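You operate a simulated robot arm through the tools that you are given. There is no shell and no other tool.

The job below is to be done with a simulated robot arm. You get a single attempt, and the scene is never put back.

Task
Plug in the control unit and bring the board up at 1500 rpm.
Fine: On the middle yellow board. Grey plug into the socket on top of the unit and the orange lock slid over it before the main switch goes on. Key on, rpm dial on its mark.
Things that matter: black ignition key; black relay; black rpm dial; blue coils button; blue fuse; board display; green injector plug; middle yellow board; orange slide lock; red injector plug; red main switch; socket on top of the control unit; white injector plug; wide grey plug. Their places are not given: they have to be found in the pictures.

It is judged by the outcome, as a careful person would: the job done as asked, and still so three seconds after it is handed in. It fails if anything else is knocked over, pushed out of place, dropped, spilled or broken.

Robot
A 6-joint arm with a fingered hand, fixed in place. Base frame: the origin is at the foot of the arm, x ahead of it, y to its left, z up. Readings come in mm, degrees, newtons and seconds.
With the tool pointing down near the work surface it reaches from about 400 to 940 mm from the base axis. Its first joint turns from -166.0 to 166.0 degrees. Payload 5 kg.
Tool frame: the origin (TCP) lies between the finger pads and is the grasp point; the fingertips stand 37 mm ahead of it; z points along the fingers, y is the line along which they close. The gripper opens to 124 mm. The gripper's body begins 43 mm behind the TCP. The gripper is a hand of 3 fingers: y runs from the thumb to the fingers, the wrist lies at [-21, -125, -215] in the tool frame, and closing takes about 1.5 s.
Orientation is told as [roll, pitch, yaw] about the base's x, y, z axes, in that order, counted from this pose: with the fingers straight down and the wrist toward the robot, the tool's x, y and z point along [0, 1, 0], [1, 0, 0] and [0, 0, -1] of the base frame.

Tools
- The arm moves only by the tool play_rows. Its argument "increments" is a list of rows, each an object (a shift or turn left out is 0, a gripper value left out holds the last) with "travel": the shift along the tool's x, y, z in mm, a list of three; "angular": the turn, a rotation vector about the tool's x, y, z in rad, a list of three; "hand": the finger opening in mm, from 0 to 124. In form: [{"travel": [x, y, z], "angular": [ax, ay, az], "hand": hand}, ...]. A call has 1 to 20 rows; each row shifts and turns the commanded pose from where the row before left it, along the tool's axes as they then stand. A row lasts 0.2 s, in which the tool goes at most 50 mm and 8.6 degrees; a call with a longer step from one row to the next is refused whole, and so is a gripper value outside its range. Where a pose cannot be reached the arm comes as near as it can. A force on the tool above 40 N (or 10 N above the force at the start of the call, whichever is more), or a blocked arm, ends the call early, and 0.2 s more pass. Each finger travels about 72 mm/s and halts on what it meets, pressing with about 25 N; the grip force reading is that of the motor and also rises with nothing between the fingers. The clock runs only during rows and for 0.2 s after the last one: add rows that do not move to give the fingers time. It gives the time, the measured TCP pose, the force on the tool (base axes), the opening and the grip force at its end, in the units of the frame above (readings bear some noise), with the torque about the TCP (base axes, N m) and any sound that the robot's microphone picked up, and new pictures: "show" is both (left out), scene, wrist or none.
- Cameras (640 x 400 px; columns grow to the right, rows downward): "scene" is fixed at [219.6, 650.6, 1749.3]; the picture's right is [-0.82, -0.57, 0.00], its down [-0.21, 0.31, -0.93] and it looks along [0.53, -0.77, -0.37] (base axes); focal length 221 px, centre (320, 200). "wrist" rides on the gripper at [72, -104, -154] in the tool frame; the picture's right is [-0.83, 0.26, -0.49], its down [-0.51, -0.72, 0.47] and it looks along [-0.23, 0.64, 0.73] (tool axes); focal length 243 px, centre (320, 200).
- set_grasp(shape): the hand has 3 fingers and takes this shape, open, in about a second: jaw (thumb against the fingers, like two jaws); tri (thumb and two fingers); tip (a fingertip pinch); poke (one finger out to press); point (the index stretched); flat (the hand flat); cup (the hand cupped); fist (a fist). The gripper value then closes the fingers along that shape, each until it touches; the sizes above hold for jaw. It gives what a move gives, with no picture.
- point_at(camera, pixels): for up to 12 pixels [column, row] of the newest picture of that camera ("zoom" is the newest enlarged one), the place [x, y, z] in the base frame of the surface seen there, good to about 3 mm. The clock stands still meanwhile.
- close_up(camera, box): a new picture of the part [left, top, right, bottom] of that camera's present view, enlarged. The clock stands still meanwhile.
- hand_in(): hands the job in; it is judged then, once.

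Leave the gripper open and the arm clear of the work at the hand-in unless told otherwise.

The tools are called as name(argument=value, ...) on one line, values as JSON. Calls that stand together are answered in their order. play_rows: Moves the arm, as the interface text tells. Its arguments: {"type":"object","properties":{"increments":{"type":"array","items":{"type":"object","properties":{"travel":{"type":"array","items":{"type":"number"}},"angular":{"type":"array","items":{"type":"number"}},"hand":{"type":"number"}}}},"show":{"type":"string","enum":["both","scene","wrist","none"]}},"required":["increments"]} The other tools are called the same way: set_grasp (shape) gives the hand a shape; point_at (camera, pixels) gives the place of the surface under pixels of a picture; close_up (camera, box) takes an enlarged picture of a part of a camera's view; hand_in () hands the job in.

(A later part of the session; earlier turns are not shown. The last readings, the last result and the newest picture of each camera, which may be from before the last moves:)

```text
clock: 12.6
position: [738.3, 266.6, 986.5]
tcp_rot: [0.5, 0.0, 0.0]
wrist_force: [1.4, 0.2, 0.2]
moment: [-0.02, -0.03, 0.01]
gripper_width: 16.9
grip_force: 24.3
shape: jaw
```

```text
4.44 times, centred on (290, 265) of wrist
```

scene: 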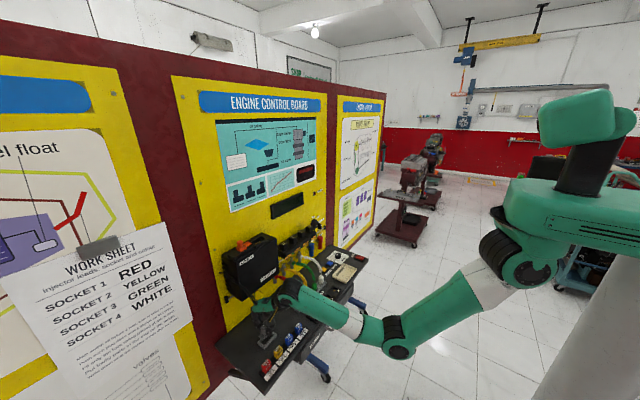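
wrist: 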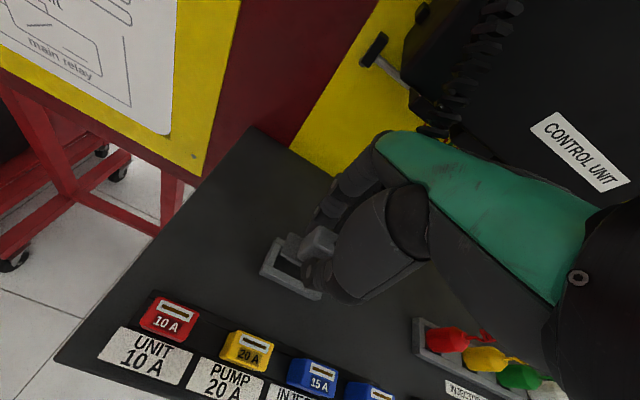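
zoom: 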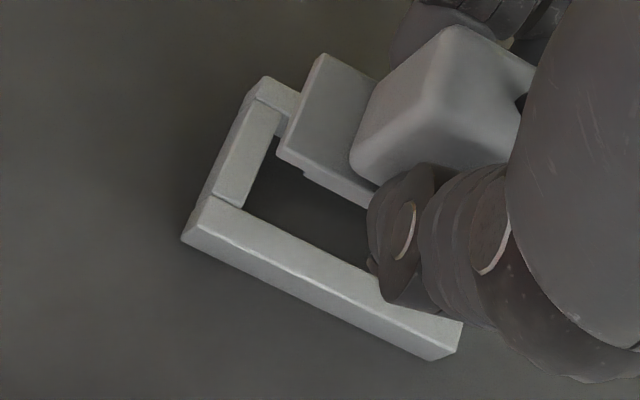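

I now do the same on the unit's socket at a higher enlargement to find its opening.

close_up(camera="scene", box=[248, 234, 272, 249])

point_at(camera="zoom", pixels=[[150, 180], [250, 120], [350, 60], [400, 40], [200, 170], [300, 100], [400, 60], [420, 100], [450, 120], [300, 190], [200, 240], [130, 240]])

point_at(camera="zoom", pixels=[[100, 200], [120, 170], [160, 150], [80, 220], [240, 270], [330, 240], [240, 200], [500, 110], [560, 120], [440, 60], [380, 90], [150, 300]])

```text
16.00 times, centred on (260, 242) of scene
```

zoom: 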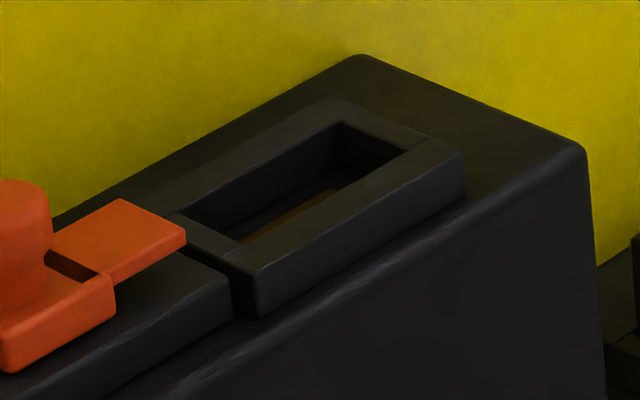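

```text
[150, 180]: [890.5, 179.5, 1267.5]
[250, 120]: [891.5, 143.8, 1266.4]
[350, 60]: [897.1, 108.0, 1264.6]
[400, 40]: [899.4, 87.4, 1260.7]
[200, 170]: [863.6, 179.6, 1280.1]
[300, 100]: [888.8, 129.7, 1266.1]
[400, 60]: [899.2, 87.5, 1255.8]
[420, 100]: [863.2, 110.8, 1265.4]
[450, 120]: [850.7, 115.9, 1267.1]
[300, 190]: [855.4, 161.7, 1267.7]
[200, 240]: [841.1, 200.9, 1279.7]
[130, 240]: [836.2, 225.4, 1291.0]
```

```text
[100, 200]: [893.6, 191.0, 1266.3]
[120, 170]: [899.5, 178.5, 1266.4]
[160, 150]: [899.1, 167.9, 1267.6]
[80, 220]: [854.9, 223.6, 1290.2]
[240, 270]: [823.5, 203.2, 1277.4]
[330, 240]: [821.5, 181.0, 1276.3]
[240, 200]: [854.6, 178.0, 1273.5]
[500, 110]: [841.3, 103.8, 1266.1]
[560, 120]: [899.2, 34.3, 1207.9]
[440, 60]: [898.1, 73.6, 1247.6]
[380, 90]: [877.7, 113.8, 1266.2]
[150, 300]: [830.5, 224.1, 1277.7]
```

From the camera geometry the socket opening spans about x 831–855, y 146–197 (centre ≈ (843,171)), rim top z≈1280, floor z≈1267. I raise the plug at x≈738 in front of the unit, moving a little to the right, in two stages.

play_rows(increments=[{"travel": [-4, 0, -20]}, {"travel": [-4, 0, -24]}, {"travel": [-4, 0, -24]}, {"travel": [-4, 0, -24]}, {"travel": [-5, 0, -24]}, {"travel": [-5, 0, -24]}, {"travel": [-5, 0, -24]}, {}], show="scene")

```text
clock: 14.4
position: [739.2, 235.3, 1151.1]
tcp_rot: [0.5, -0.1, 0.0]
wrist_force: [-1.3, 0.6, -0.5]
moment: [0.0, 0.0, 0.01]
gripper_width: 16.5
grip_force: 25.1
shape: jaw
```

scene: 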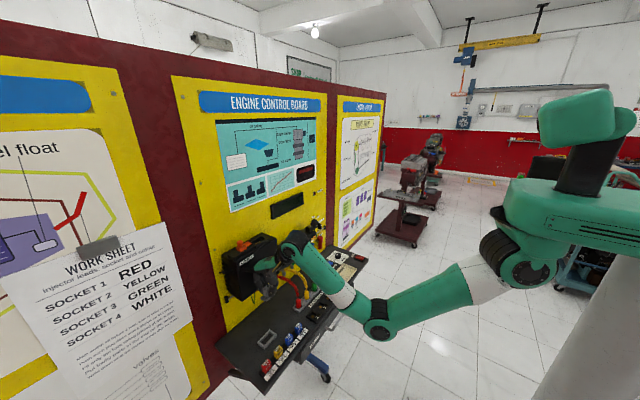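

The plug rides up without force. I go on up to z≈1290.

play_rows(increments=[{"travel": [-4, 0, -24]}, {"travel": [-4, 0, -24]}, {"travel": [-4, 0, -24]}, {"travel": [-4, 0, -24]}, {"travel": [-4, 0, -24]}, {"travel": [-4, 0, -20]}, {}], show="both")

```text
clock: 16.0
position: [742.5, 209.7, 1288.0]
tcp_rot: [0.5, -0.2, 0.0]
wrist_force: [0.4, -0.3, -0.8]
moment: [0.03, 0.01, 0.0]
gripper_width: 16.3
grip_force: 24.7
shape: jaw
```

scene: 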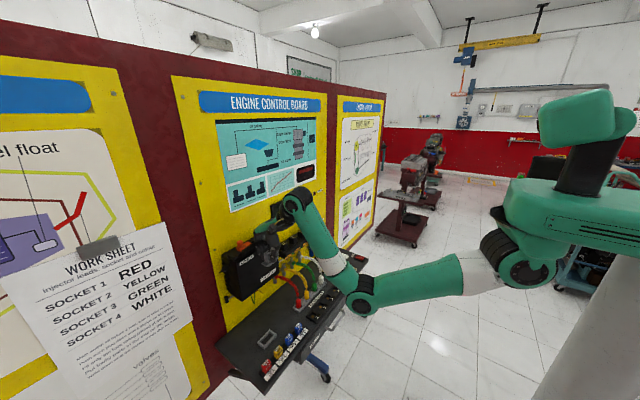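
wrist: 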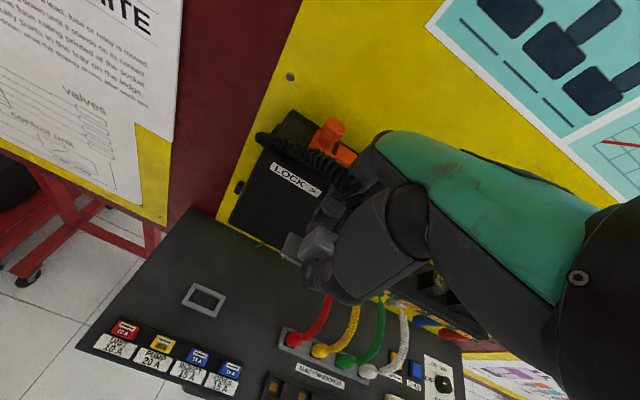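

I go up and slightly forward to about (765,178,1350), checking reach.

play_rows(increments=[{"travel": [-10, 5, -21]}, {"travel": [-10, 8, -21]}, {"travel": [-12, 9, -20]}, {}], show="both")

```text
clock: 17.0
position: [778.3, 179.8, 1342.7]
tcp_rot: [0.5, 0.0, 0.0]
wrist_force: [0.0, 0.2, -0.1]
moment: [0.03, -0.03, 0.02]
gripper_width: 16.6
grip_force: 25.1
shape: jaw
out of reach, approached as far as the arm can: row 1, 2
```

scene: 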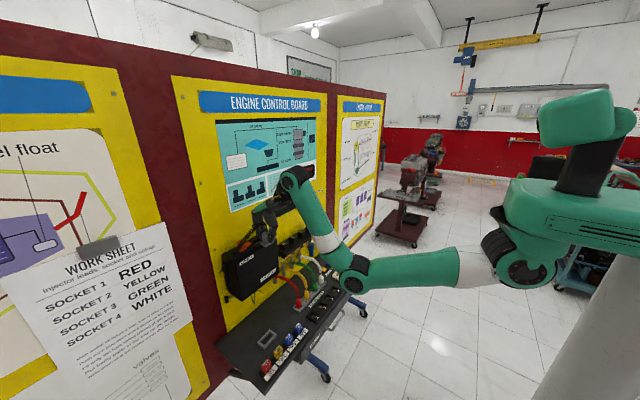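
wrist: 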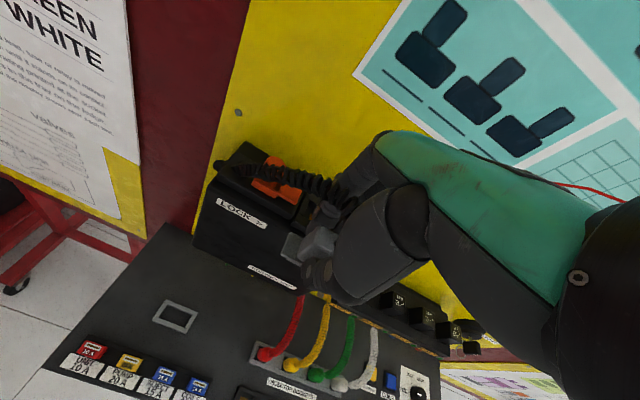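

Near its bend limit the arm drifted a bit forward, still clear (plug bottom ≈1289 above the rim at 1280). I move forward over the socket, a little higher.

play_rows(increments=[{"travel": [-2, 14, -3]}, {"travel": [-2, 14, -3]}, {"travel": [-2, 14, -3]}, {"travel": [-2, 12, -3]}, {}], show="both")

close_up(camera="scene", box=[230, 190, 310, 260])

close_up(camera="wrist", box=[200, 140, 400, 320])

```text
clock: 18.2
position: [828.4, 171.7, 1356.2]
tcp_rot: [0.5, 0.0, 0.0]
wrist_force: [-0.5, 0.9, -1.5]
moment: [-0.02, -0.01, 0.0]
gripper_width: 16.5
grip_force: 25.1
shape: jaw
```

scene: 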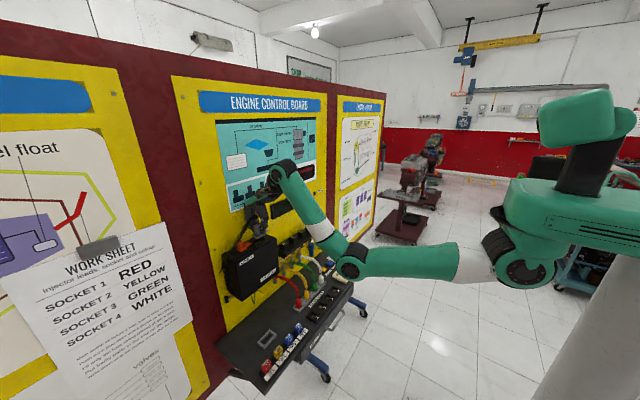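
wrist: 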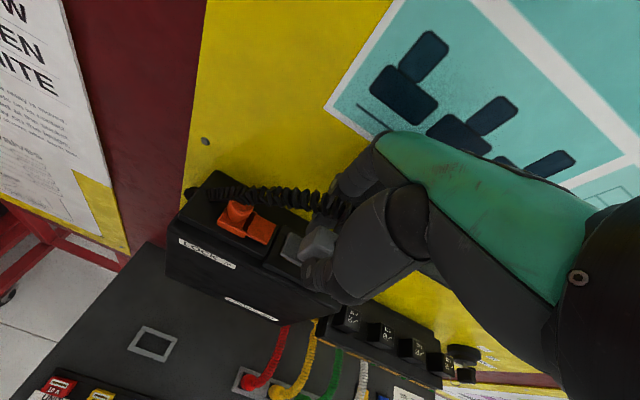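

```text
5.71 times, centred on (270, 225) of scene
```

zoom: 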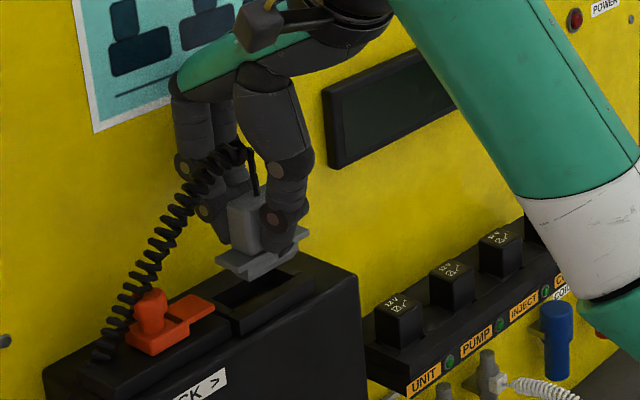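

```text
2.22 times, centred on (300, 230) of wrist
```

zoom: 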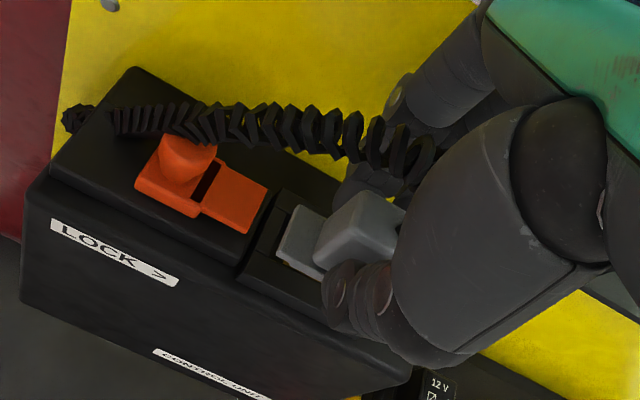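

The plug hangs just in front of the socket. I measure the plug's flange and the socket in this view to align them.

close_up(camera="scene", box=[248, 222, 280, 247])

point_at(camera="zoom", pixels=[[160, 165], [210, 185], [280, 150], [240, 165], [190, 205], [250, 190], [300, 170], [330, 150], [220, 205], [150, 180], [180, 150], [140, 165]])

close_up(camera="wrist", box=[270, 190, 350, 290])

point_at(camera="zoom", pixels=[[200, 200], [230, 150], [300, 180], [350, 130], [200, 250], [150, 220], [150, 150], [280, 250], [100, 250], [180, 100], [60, 200], [400, 200]])

```text
16.00 times, centred on (264, 234) of scene
```

zoom: 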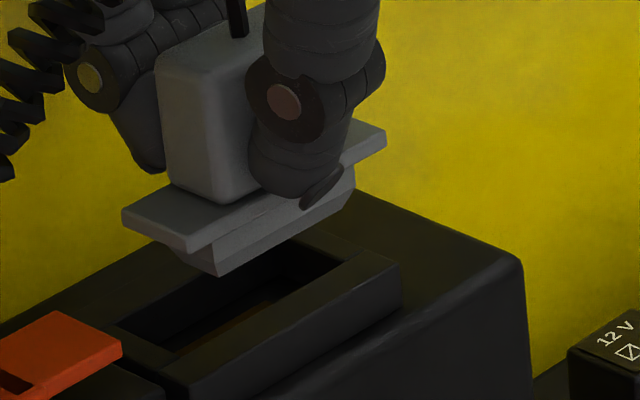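

```text
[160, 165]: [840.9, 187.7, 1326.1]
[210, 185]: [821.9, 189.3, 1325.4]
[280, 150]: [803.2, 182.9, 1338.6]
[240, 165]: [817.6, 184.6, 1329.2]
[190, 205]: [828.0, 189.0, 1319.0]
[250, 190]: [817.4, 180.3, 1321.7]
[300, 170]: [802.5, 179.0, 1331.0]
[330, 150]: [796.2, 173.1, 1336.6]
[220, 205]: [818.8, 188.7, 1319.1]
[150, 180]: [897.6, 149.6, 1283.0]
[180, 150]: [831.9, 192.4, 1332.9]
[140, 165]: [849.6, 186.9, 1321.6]
```

```text
4.00 times, centred on (310, 240) of wrist
```

zoom: 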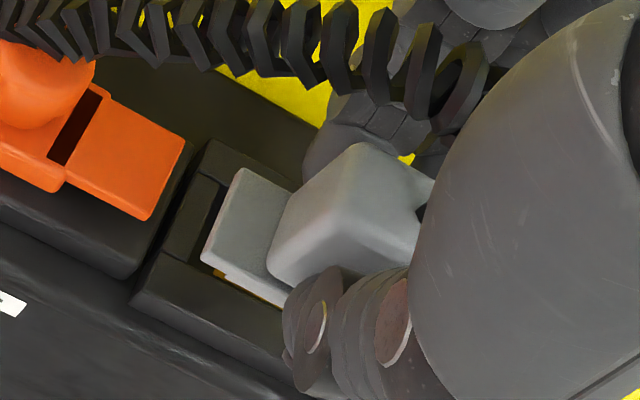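

```text
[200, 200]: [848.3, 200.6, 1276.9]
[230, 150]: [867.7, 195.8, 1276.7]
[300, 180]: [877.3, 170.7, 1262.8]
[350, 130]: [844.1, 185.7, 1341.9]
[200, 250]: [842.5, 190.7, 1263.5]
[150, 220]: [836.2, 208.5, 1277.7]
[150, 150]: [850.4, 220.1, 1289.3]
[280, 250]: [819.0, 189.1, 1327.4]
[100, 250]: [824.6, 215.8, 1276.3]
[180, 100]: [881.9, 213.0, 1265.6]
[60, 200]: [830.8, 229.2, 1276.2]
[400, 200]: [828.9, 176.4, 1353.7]
```

I query the exact flange and insert corners on this 16x view, plus the socket rim corners.

close_up(camera="scene", box=[248, 222, 280, 247])

point_at(camera="zoom", pixels=[[128, 214], [186, 236], [186, 245], [380, 130], [382, 140], [216, 262], [216, 270], [350, 192], [200, 258], [160, 205], [370, 128], [225, 222]])

point_at(camera="zoom", pixels=[[398, 268], [300, 330], [200, 380], [180, 355], [250, 318], [340, 270], [300, 245], [200, 290], [140, 325], [170, 240], [130, 345], [270, 255]])

```text
16.00 times, centred on (264, 234) of scene
```

zoom: 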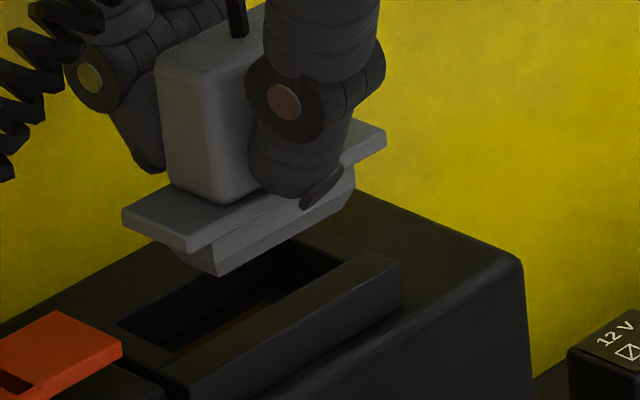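

```text
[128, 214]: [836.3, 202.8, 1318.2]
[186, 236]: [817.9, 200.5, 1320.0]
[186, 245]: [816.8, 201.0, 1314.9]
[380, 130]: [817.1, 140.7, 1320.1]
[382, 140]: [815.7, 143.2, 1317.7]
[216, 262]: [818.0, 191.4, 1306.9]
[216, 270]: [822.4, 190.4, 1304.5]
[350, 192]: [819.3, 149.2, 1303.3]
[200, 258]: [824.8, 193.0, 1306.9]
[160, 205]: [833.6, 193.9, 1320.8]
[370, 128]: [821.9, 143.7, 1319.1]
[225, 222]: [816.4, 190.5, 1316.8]
```

```text
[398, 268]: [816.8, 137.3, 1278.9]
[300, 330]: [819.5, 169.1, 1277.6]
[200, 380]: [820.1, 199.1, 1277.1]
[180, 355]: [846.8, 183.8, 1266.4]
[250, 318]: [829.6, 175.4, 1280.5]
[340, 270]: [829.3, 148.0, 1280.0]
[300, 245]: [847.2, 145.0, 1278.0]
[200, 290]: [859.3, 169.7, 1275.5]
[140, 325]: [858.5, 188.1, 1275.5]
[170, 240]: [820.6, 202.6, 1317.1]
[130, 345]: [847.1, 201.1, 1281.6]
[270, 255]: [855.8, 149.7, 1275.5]
```

The plug's insert spans y 149–192.5, its flange y 140.5–202 and the flange front is at x≈816.5; the opening spans x≈831.5–857 and y≈145.5–197.5. So the plug needs about +16 mm in x, 0 in y. I move forward 16 mm and check.

play_rows(increments=[{"travel": [0, 8, 0]}, {"travel": [0, 8, 2]}, {}, {}], show="both")

close_up(camera="scene", box=[244, 222, 276, 247])

close_up(camera="wrist", box=[260, 180, 350, 290])

```text
clock: 19.2
position: [841.5, 173.6, 1357.0]
tcp_rot: [0.5, -0.3, -0.1]
wrist_force: [-36.8, -1.9, 13.3]
moment: [-0.18, -1.33, -0.79]
gripper_width: 13.8
grip_force: 24.7
shape: jaw
```

scene: 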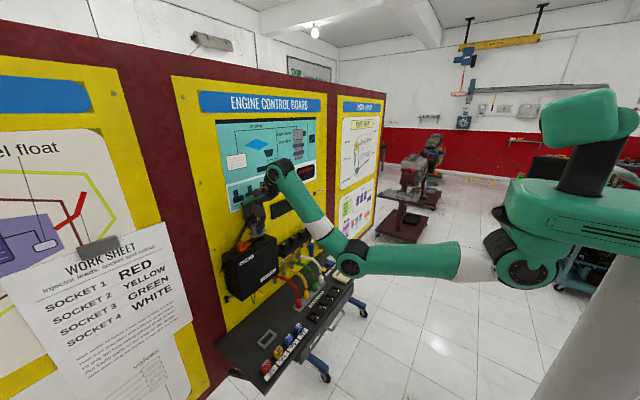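
wrist: 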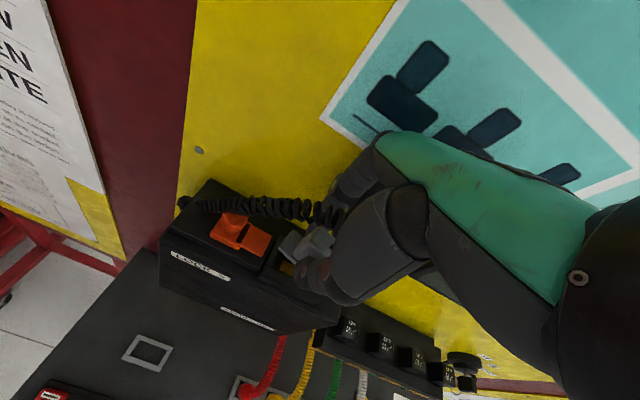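

```text
16.00 times, centred on (260, 234) of scene
```

zoom: 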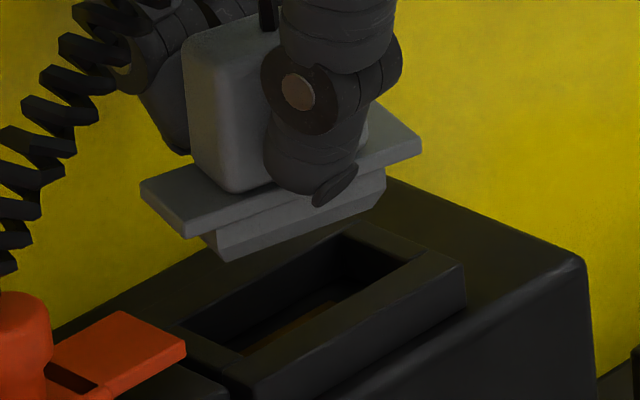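

```text
3.64 times, centred on (305, 235) of wrist
```

zoom: 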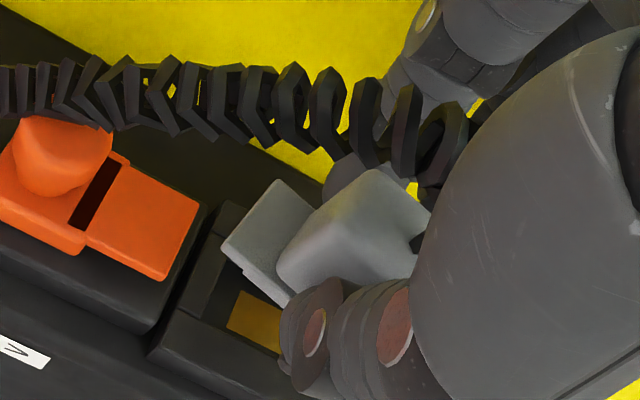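

The force jumped to −37 N in x: the bent finger (bulging about 58 mm ahead of the TCP) touches the board at x=900. I back off at once by 16 mm and look at how the plug sits in the hand.

play_rows(increments=[{"travel": [0, -8, 0]}, {"travel": [0, -8, 0]}, {}, {}], show="both")

close_up(camera="scene", box=[244, 212, 276, 247])

close_up(camera="wrist", box=[260, 180, 350, 290])

```text
clock: 20.2
position: [828.8, 172.4, 1353.3]
tcp_rot: [0.5, -0.1, 0.0]
wrist_force: [0.2, 0.2, -2.1]
moment: [0.0, -0.02, 0.02]
gripper_width: 15.9
grip_force: 25.2
shape: jaw
```

scene: 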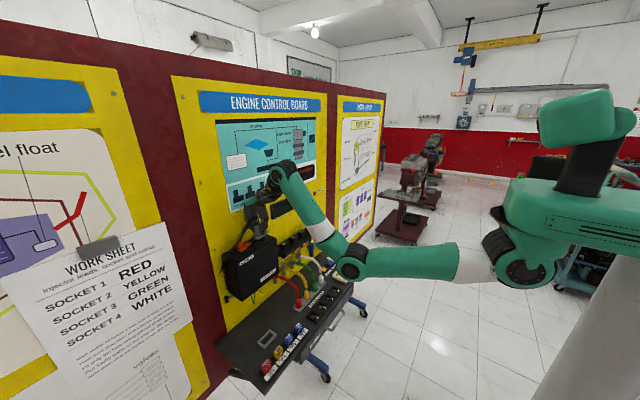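
wrist: 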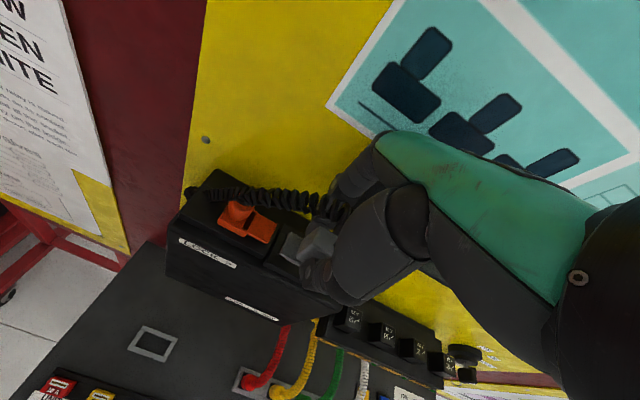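

```text
11.43 times, centred on (260, 230) of scene
```

zoom: 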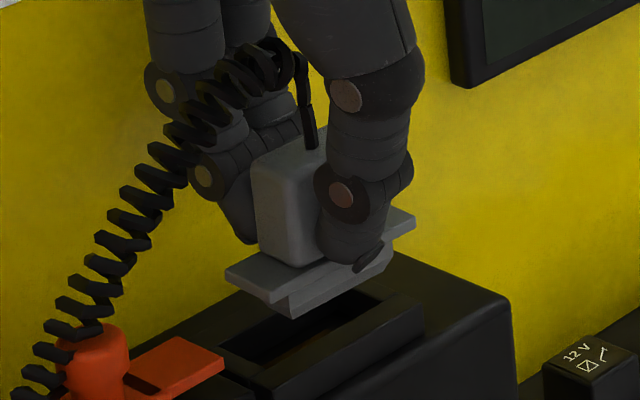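

```text
3.64 times, centred on (305, 235) of wrist
```

zoom: 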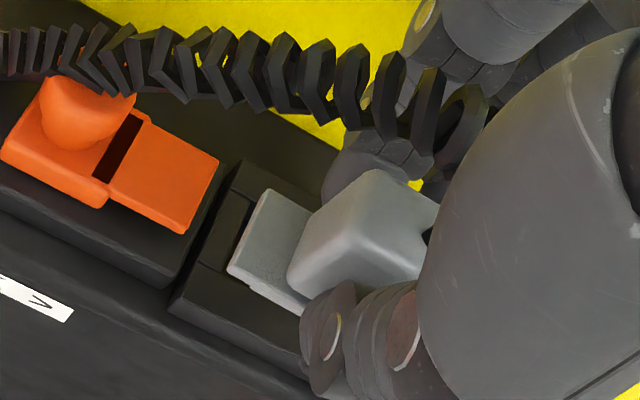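

The force is gone and the plug looks as before. I measure the flange corners again for any tilt.

close_up(camera="scene", box=[248, 222, 280, 247])

point_at(camera="zoom", pixels=[[133, 218], [188, 240], [188, 250], [378, 138], [380, 146], [216, 270], [350, 200], [160, 215], [230, 225], [370, 130], [200, 100], [175, 180]])

point_at(camera="wrist", pixels=[[289, 236], [298, 243], [284, 246], [300, 256], [310, 232], [325, 232], [318, 240], [312, 246], [296, 252], [322, 228], [345, 165], [335, 182]])

```text
16.00 times, centred on (264, 234) of scene
```

zoom: 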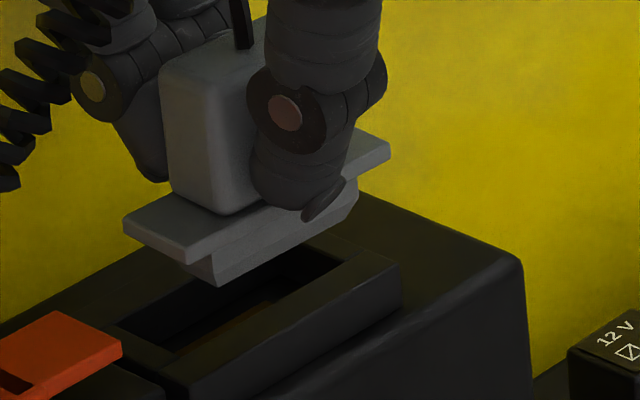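

```text
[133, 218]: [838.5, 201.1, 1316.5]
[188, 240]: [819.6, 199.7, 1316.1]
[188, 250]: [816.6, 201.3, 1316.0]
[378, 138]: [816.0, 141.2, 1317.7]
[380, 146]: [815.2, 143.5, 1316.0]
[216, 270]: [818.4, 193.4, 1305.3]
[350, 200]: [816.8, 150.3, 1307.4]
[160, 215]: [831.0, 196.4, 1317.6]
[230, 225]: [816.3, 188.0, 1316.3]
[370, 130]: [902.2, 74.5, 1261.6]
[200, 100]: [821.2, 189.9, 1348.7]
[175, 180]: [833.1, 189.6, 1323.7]
```

```text
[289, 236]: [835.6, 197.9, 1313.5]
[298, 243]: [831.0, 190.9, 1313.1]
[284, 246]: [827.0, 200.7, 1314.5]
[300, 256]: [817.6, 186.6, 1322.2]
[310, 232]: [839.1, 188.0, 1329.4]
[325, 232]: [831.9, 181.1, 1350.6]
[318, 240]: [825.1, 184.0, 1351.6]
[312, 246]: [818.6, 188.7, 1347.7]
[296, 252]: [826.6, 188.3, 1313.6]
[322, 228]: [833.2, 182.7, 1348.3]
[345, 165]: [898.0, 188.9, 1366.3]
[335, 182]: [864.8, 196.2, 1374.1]
```

The plug sits as before (flange y 141–201.5, x 816–839). I lean the hand back 10° so the finger clears the board: this tips the plug's foot forward, which then enters the opening first. I tilt and move 8 mm forward.

play_rows(increments=[{"angular": [-0.0873, 0, 0]}, {"angular": [-0.0873, 0, 0]}, {"travel": [0, 4.0, 0.7]}, {"travel": [0, 4.0, 0.7]}, {}, {}], show="wrist")

close_up(camera="scene", box=[244, 222, 276, 247])

close_up(camera="wrist", box=[260, 180, 350, 290])

```text
clock: 21.6
position: [837.0, 171.4, 1352.8]
tcp_rot: [0.5, -10.0, -0.1]
wrist_force: [-0.6, -0.1, -0.9]
moment: [-0.01, 0.01, -0.01]
gripper_width: 16.1
grip_force: 25.0
shape: jaw
```

wrist: 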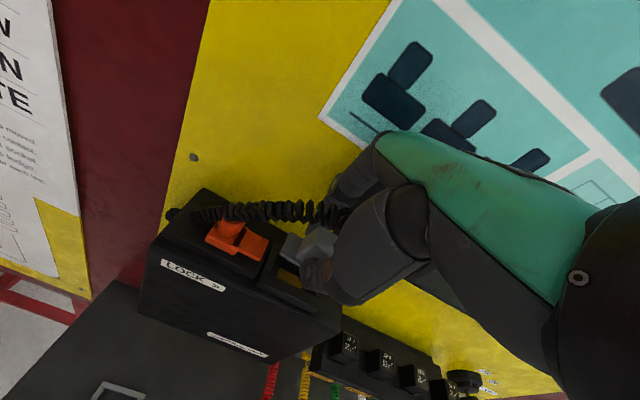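

```text
16.00 times, centred on (260, 234) of scene
```

zoom: 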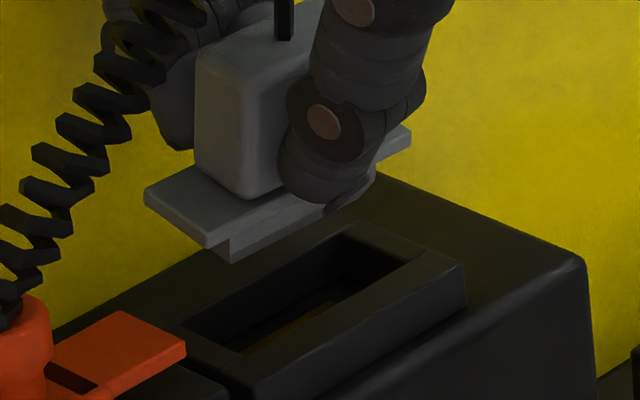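

```text
3.64 times, centred on (305, 235) of wrist
```

zoom: 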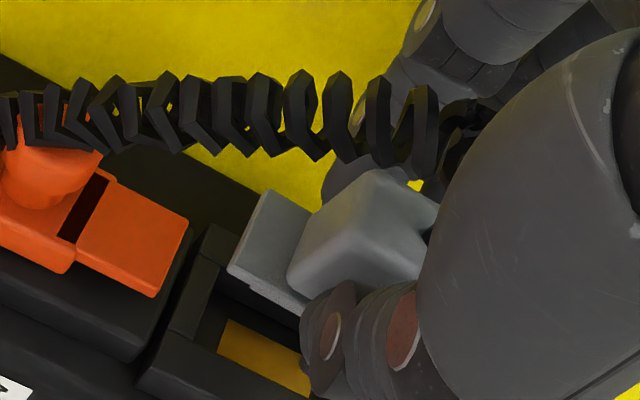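

No force. I measure the tipped insert's corners before lowering.

close_up(camera="scene", box=[244, 222, 276, 247])

point_at(camera="zoom", pixels=[[232, 254], [226, 250], [212, 245], [205, 240], [150, 196], [300, 225], [372, 180], [405, 135], [235, 245], [360, 185], [250, 215], [225, 246]])

```text
16.00 times, centred on (260, 234) of scene
```

zoom: 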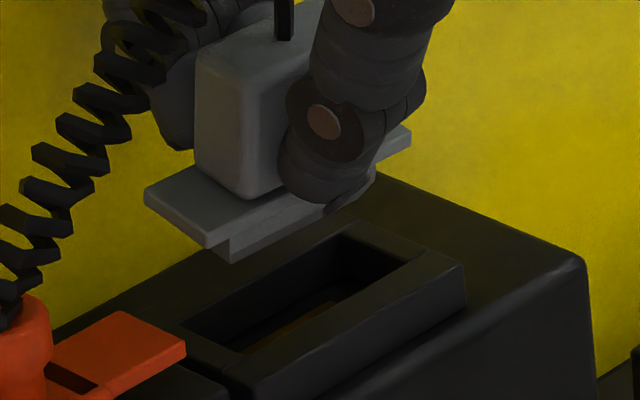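

```text
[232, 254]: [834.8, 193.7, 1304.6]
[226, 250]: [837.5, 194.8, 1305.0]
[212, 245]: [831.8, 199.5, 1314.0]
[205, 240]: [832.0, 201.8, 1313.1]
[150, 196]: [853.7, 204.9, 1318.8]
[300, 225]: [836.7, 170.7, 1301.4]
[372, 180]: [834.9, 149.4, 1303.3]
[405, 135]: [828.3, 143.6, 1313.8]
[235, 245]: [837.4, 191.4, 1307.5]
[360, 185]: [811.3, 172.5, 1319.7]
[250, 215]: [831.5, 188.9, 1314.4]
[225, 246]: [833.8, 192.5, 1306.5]
```

The insert's front lower edge is at x≈835.5, y 149–194, inside the opening (x 831.5–857, y 145.5–197.5). I lower 22 mm straight down.

play_rows(increments=[{"travel": [0, -1.0, 5.9]}, {"travel": [0, -1.0, 5.9]}, {"travel": [0, -1.0, 5.9]}, {"travel": [0, -0.7, 3.9]}, {}], show="wrist")

close_up(camera="scene", box=[244, 222, 276, 247])

close_up(camera="wrist", box=[260, 180, 350, 290])

```text
clock: 22.8
position: [837.4, 172.7, 1332.8]
tcp_rot: [0.5, -10.1, -0.2]
wrist_force: [-0.5, 0.5, -0.8]
moment: [0.01, 0.0, -0.02]
gripper_width: 16.0
grip_force: 25.5
shape: jaw
```

wrist: 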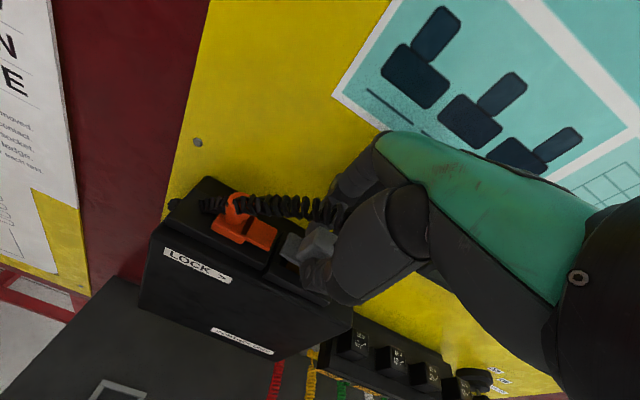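

```text
16.00 times, centred on (260, 234) of scene
```

zoom: 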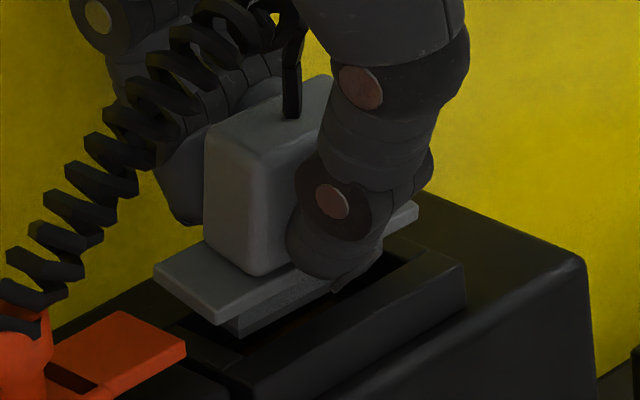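

```text
3.64 times, centred on (305, 235) of wrist
```

zoom: 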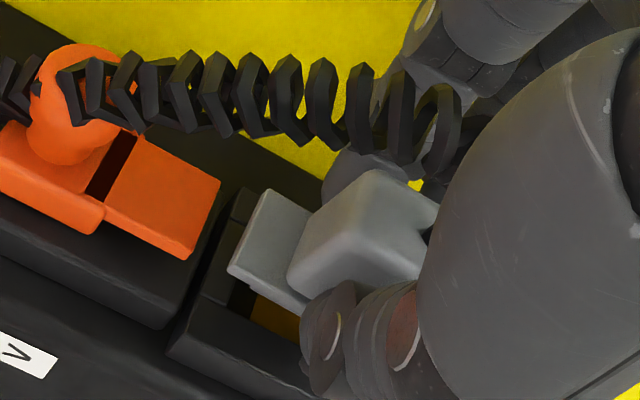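

Still no contact; the insert is entering. I go down in smaller steps.

play_rows(increments=[{"travel": [0, -0.5, 3.0]}, {"travel": [0, -0.5, 3.0]}, {}], show="none")

close_up(camera="scene", box=[244, 222, 276, 247])

close_up(camera="wrist", box=[260, 180, 350, 290])

```text
clock: 23.6
position: [837.9, 171.5, 1325.8]
tcp_rot: [0.5, -10.0, -0.2]
wrist_force: [-0.1, -0.5, -0.5]
moment: [-0.02, 0.04, -0.01]
gripper_width: 16.2
grip_force: 24.7
shape: jaw
```

```text
16.00 times, centred on (260, 234) of scene
```

zoom: 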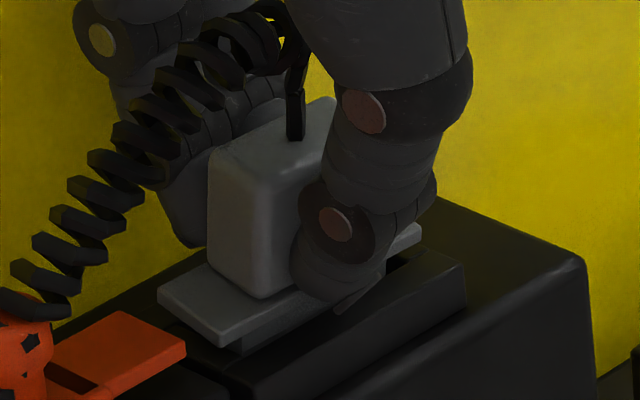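

```text
3.64 times, centred on (305, 235) of wrist
```

zoom: 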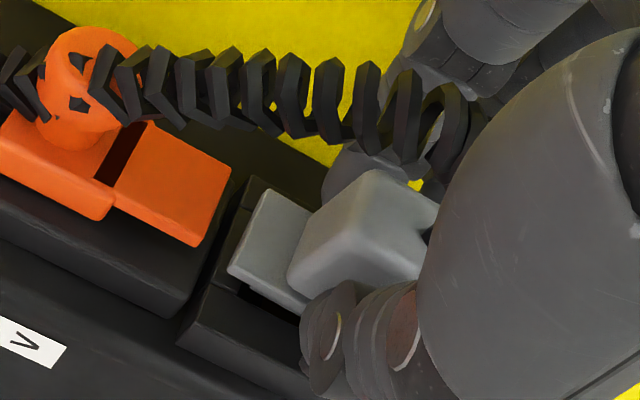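

The insert is about 7 mm in without resistance. I continue down in 2 mm steps.

play_rows(increments=[{"travel": [0, -0.35, 2.0]}, {"travel": [0, -0.35, 2.0]}, {}], show="none")

close_up(camera="scene", box=[244, 222, 276, 247])

```text
clock: 24.4
position: [836.9, 172.6, 1321.4]
tcp_rot: [0.5, -10.1, -0.1]
wrist_force: [-0.6, 1.2, 2.0]
moment: [-0.02, 0.01, -0.03]
gripper_width: 15.9
grip_force: 25.0
shape: jaw
```

```text
16.00 times, centred on (260, 234) of scene
```

zoom: 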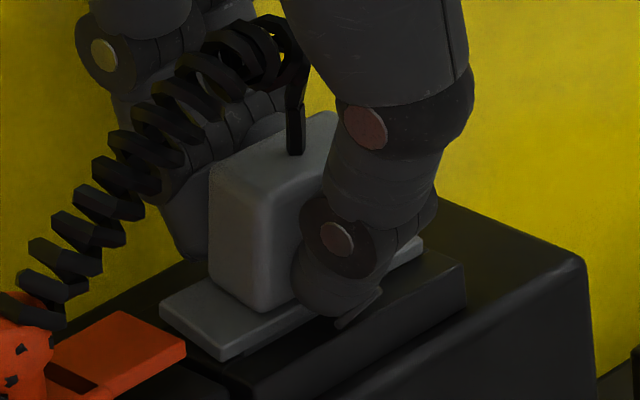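

The flange's front is almost on the rim (force +2 N). I press 2 mm more down to seat its front edge.

play_rows(increments=[{"travel": [0, -0.3, 1.5]}, {"travel": [0, -0.2, 1.0]}, {}], show="none")

close_up(camera="wrist", box=[260, 180, 350, 290])

close_up(camera="scene", box=[236, 206, 292, 256])

```text
clock: 25.2
position: [836.0, 172.2, 1320.6]
tcp_rot: [0.6, -10.2, -0.1]
wrist_force: [1.4, 0.2, 10.6]
moment: [-0.01, 0.01, -0.01]
gripper_width: 17.4
grip_force: 24.6
shape: jaw
```

```text
3.64 times, centred on (305, 235) of wrist
```

zoom: 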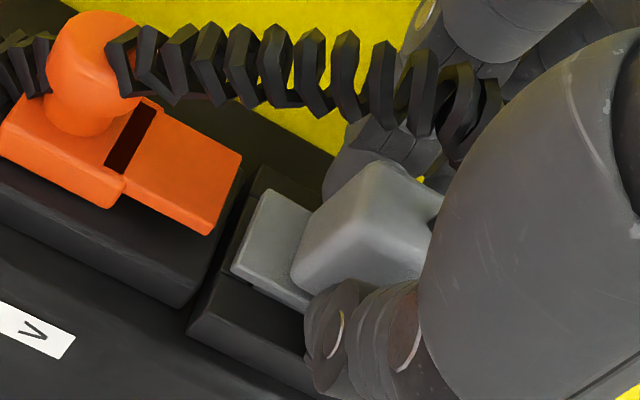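

```text
8.00 times, centred on (264, 231) of scene
```

zoom: 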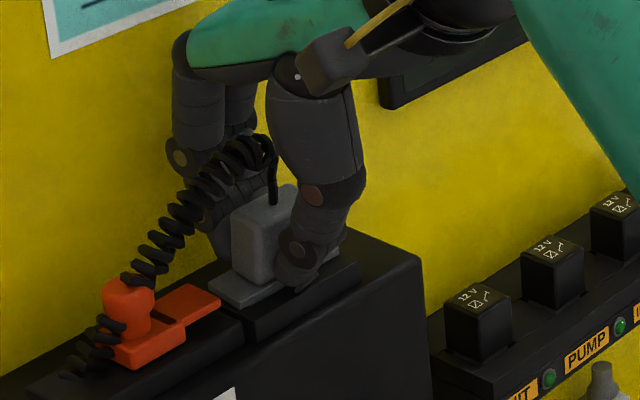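

The plug is down with 10 N of seating force. I open the hand a little (to 26 mm) to let it settle upright, and look.

play_rows(increments=[{"hand": 21}, {"hand": 26}, {}, {}], show="none")

close_up(camera="wrist", box=[260, 180, 350, 290])

close_up(camera="scene", box=[236, 206, 292, 256])

```text
clock: 26.2
position: [836.6, 172.8, 1320.0]
tcp_rot: [0.5, -10.1, -0.1]
wrist_force: [-1.8, 0.9, 4.3]
moment: [0.0, 0.01, -0.05]
gripper_width: 25.8
grip_force: 0.0
shape: jaw
```

```text
3.64 times, centred on (305, 235) of wrist
```

zoom: 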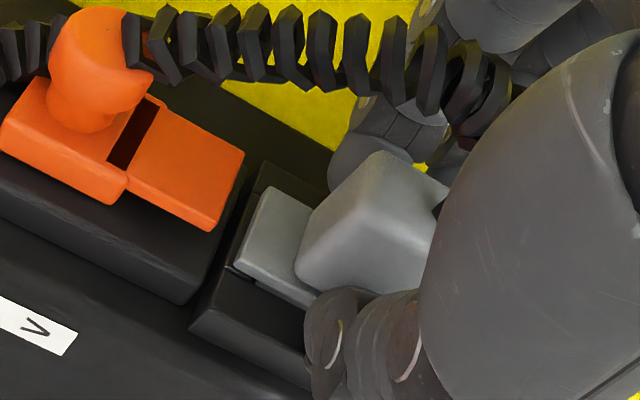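

```text
8.00 times, centred on (264, 231) of scene
```

zoom: 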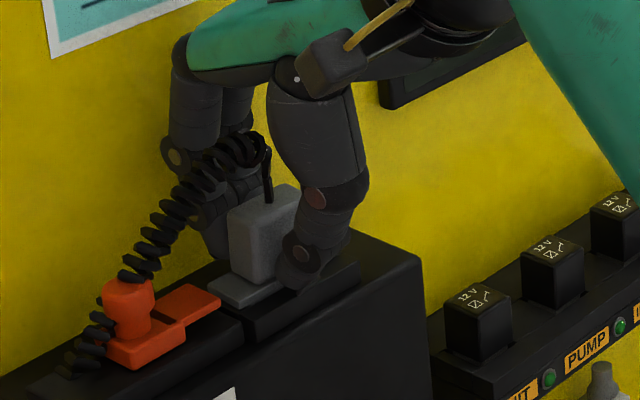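

The plug stands in the socket. The thumb tip just touches the rim, so I raise the hand straight up off the plug.

play_rows(increments=[{"travel": [0, 0.5, -3.0], "hand": 28}, {"travel": [0, 1.0, -5.9]}, {"travel": [0, 1.4, -7.9]}, {}], show="none")

close_up(camera="wrist", box=[260, 180, 350, 290])

close_up(camera="scene", box=[236, 206, 292, 256])

```text
clock: 27.2
position: [836.8, 172.5, 1335.5]
tcp_rot: [0.5, -9.9, 0.0]
wrist_force: [-6.1, 0.5, -2.0]
moment: [0.01, -0.01, -0.07]
gripper_width: 26.8
grip_force: 0.0
shape: jaw
```

```text
3.64 times, centred on (305, 235) of wrist
```

zoom: 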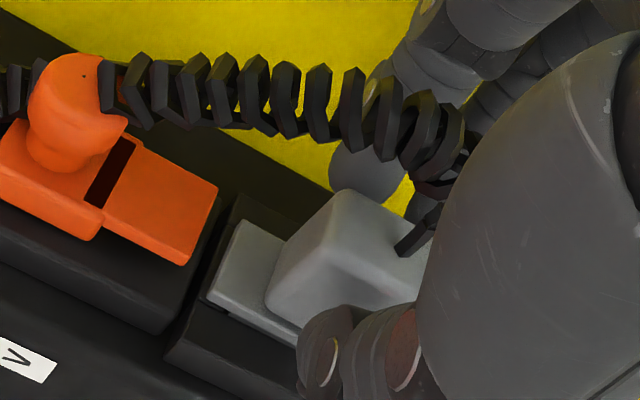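

```text
8.00 times, centred on (264, 231) of scene
```

zoom: 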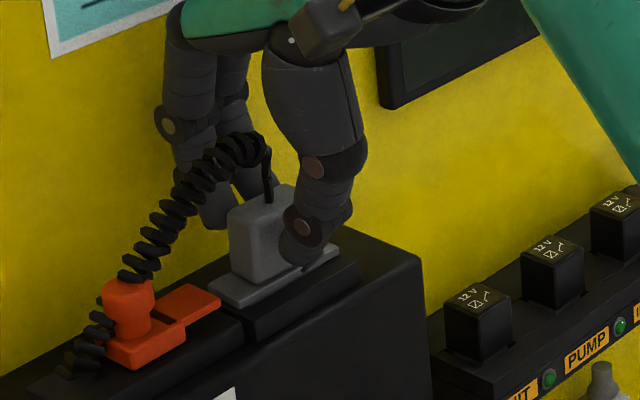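

A light touch on the board (−6 N in x). I shift back 2 mm while rising further until the fingertips clear the handle top.

play_rows(increments=[{"travel": [0, -1.0, -6.2]}, {"travel": [0, 0.4, -8.2]}, {"travel": [0, 1.4, -7.9]}, {"travel": [0, 1.4, -7.9]}, {"travel": [0, 1.4, -7.9]}, {}], show="both")

close_up(camera="wrist", box=[230, 180, 350, 300])

close_up(camera="scene", box=[236, 206, 292, 256])

```text
clock: 28.6
position: [833.9, 173.3, 1373.5]
tcp_rot: [0.6, -10.1, -0.1]
wrist_force: [0.9, 0.2, 0.6]
moment: [-0.02, -0.03, 0.03]
gripper_width: 27.9
grip_force: 0.2
shape: jaw
```

scene: 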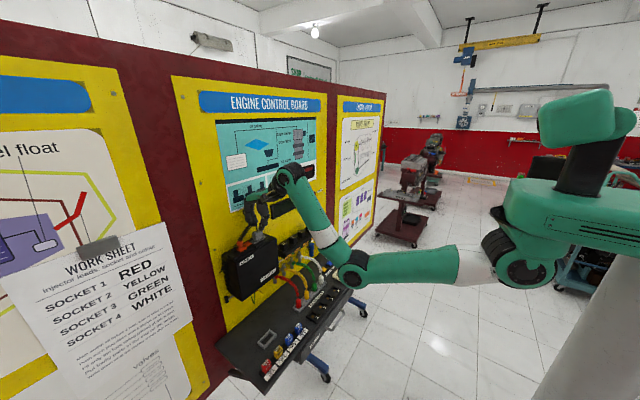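
wrist: 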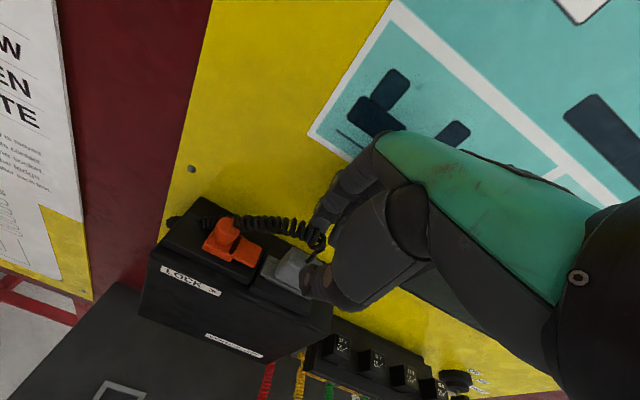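

```text
3.33 times, centred on (290, 240) of wrist
```

zoom: 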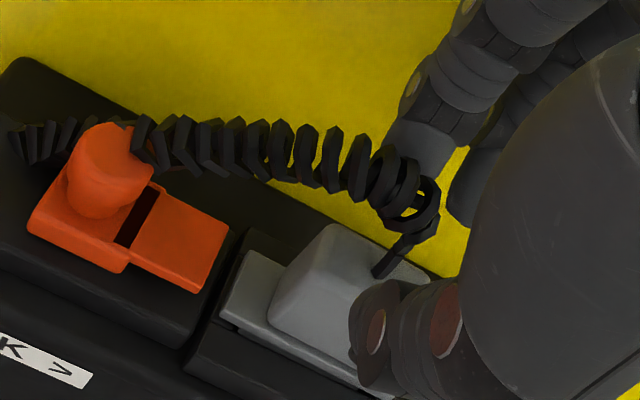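

```text
8.00 times, centred on (264, 231) of scene
```

zoom: 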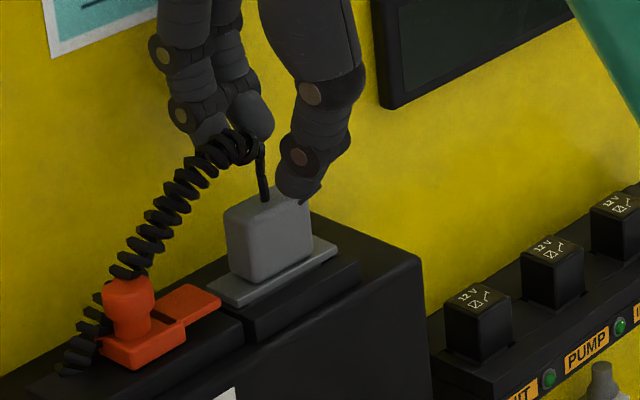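

The hand is clear of the handle. I measure how the plug sits: flange heights at several corners and handle top.

close_up(camera="scene", box=[248, 226, 280, 248])

point_at(camera="zoom", pixels=[[90, 235], [130, 265], [150, 250], [330, 165], [300, 190], [200, 240], [180, 120], [230, 110], [130, 130], [170, 180], [180, 285], [300, 220]])

close_up(camera="wrist", box=[250, 220, 350, 300])

```text
16.00 times, centred on (264, 237) of scene
```

zoom: 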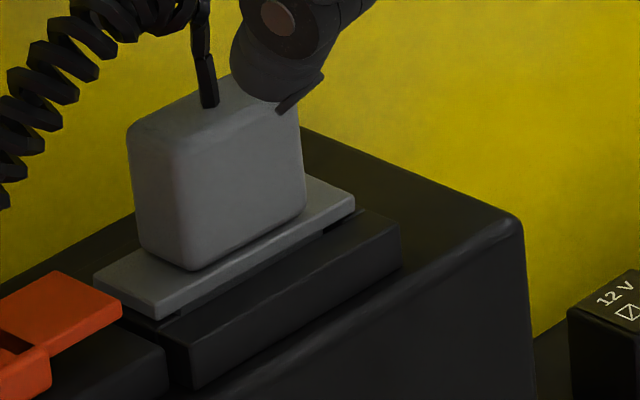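

```text
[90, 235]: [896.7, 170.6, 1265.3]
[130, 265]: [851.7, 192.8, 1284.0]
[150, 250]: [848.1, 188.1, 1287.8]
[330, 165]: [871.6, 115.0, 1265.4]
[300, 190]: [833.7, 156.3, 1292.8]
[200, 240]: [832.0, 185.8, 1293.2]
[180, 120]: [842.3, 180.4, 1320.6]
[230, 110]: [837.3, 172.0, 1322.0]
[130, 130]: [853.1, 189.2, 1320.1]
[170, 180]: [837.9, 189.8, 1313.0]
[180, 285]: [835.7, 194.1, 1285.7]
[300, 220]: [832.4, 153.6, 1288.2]
```

```text
5.00 times, centred on (300, 260) of wrist
```

zoom: 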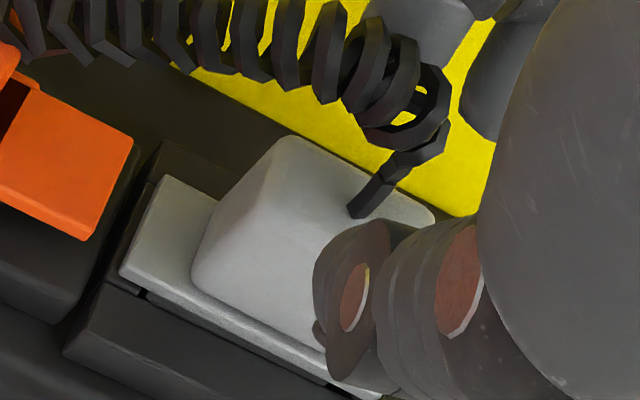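

The flange lies on the rim (top ≈1284–1288, handle top ≈1322). To be sure it stands on its contact, I close the fingers above it and press down on the handle top.

play_rows(increments=[{"travel": [0, 3, 0.5], "hand": 14}, {"hand": 2}, {}, {}, {"travel": [0, -0.7, 4.0]}, {}], show="none")

close_up(camera="scene", box=[236, 206, 292, 256])

close_up(camera="wrist", box=[250, 200, 350, 300])

```text
clock: 30.0
position: [836.0, 173.4, 1369.7]
tcp_rot: [0.5, -10.0, -0.1]
wrist_force: [0.0, 0.0, -0.3]
moment: [-0.03, 0.04, 0.03]
gripper_width: 0.0
grip_force: 25.2
shape: jaw
```

```text
8.00 times, centred on (264, 231) of scene
```

zoom: 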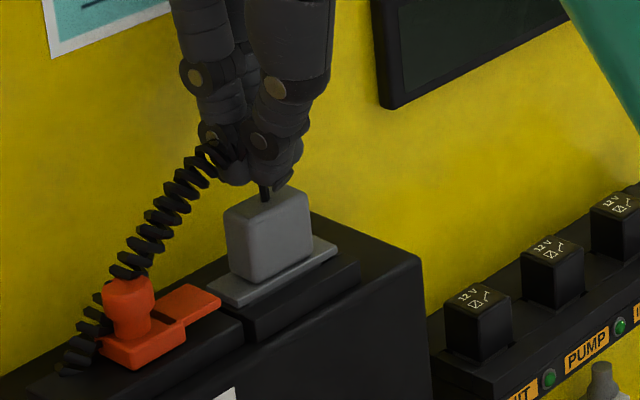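

```text
4.00 times, centred on (300, 250) of wrist
```

zoom: 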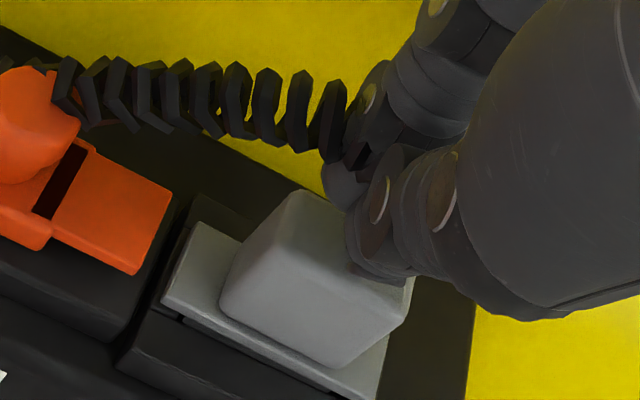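

The closed fingertips stand about 8 mm above the handle. I press down in small steps.

play_rows(increments=[{"travel": [0, -0.7, 3.9]}, {"travel": [0, -0.5, 3.0]}, {"travel": [0, -0.35, 2.0]}, {}], show="none")

```text
clock: 31.0
position: [837.5, 173.7, 1359.9]
tcp_rot: [0.5, -10.1, -0.1]
wrist_force: [0.4, 0.2, -0.2]
moment: [-0.03, -0.03, -0.02]
gripper_width: 0.1
grip_force: 24.6
shape: jaw
```

play_rows(increments=[{"travel": [0, -0.35, 2.0]}, {"travel": [0, -0.35, 2.0]}, {"travel": [0, -0.35, 2.0]}, {}], show="none")

close_up(camera="scene", box=[248, 216, 280, 248])

close_up(camera="wrist", box=[250, 200, 350, 300])

```text
clock: 32.0
position: [836.2, 172.4, 1355.8]
tcp_rot: [0.4, -10.2, 0.0]
wrist_force: [-2.8, 0.6, 13.0]
moment: [-0.08, 0.09, -0.04]
gripper_width: 0.1
grip_force: 24.5
shape: jaw
```

```text
12.50 times, centred on (264, 232) of scene
```

zoom: 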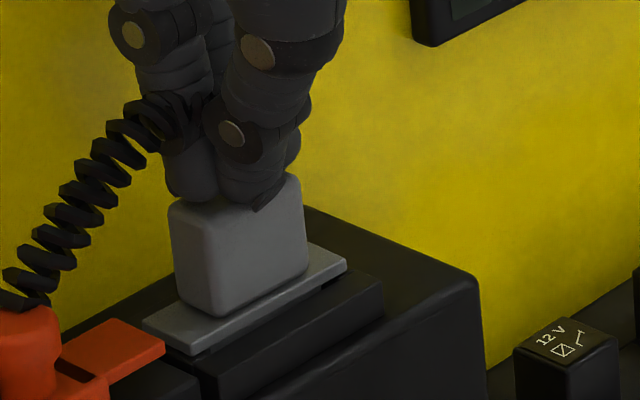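

```text
4.00 times, centred on (300, 250) of wrist
```

zoom: 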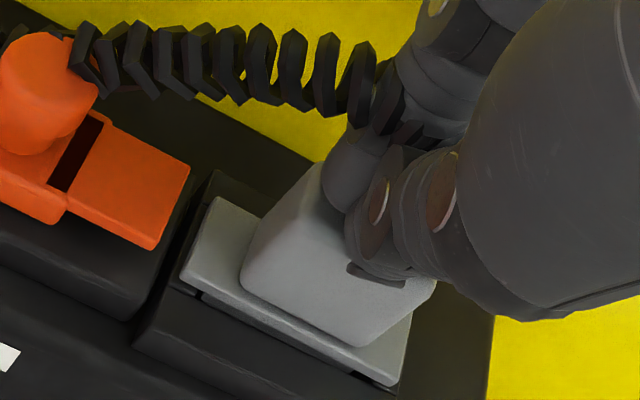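

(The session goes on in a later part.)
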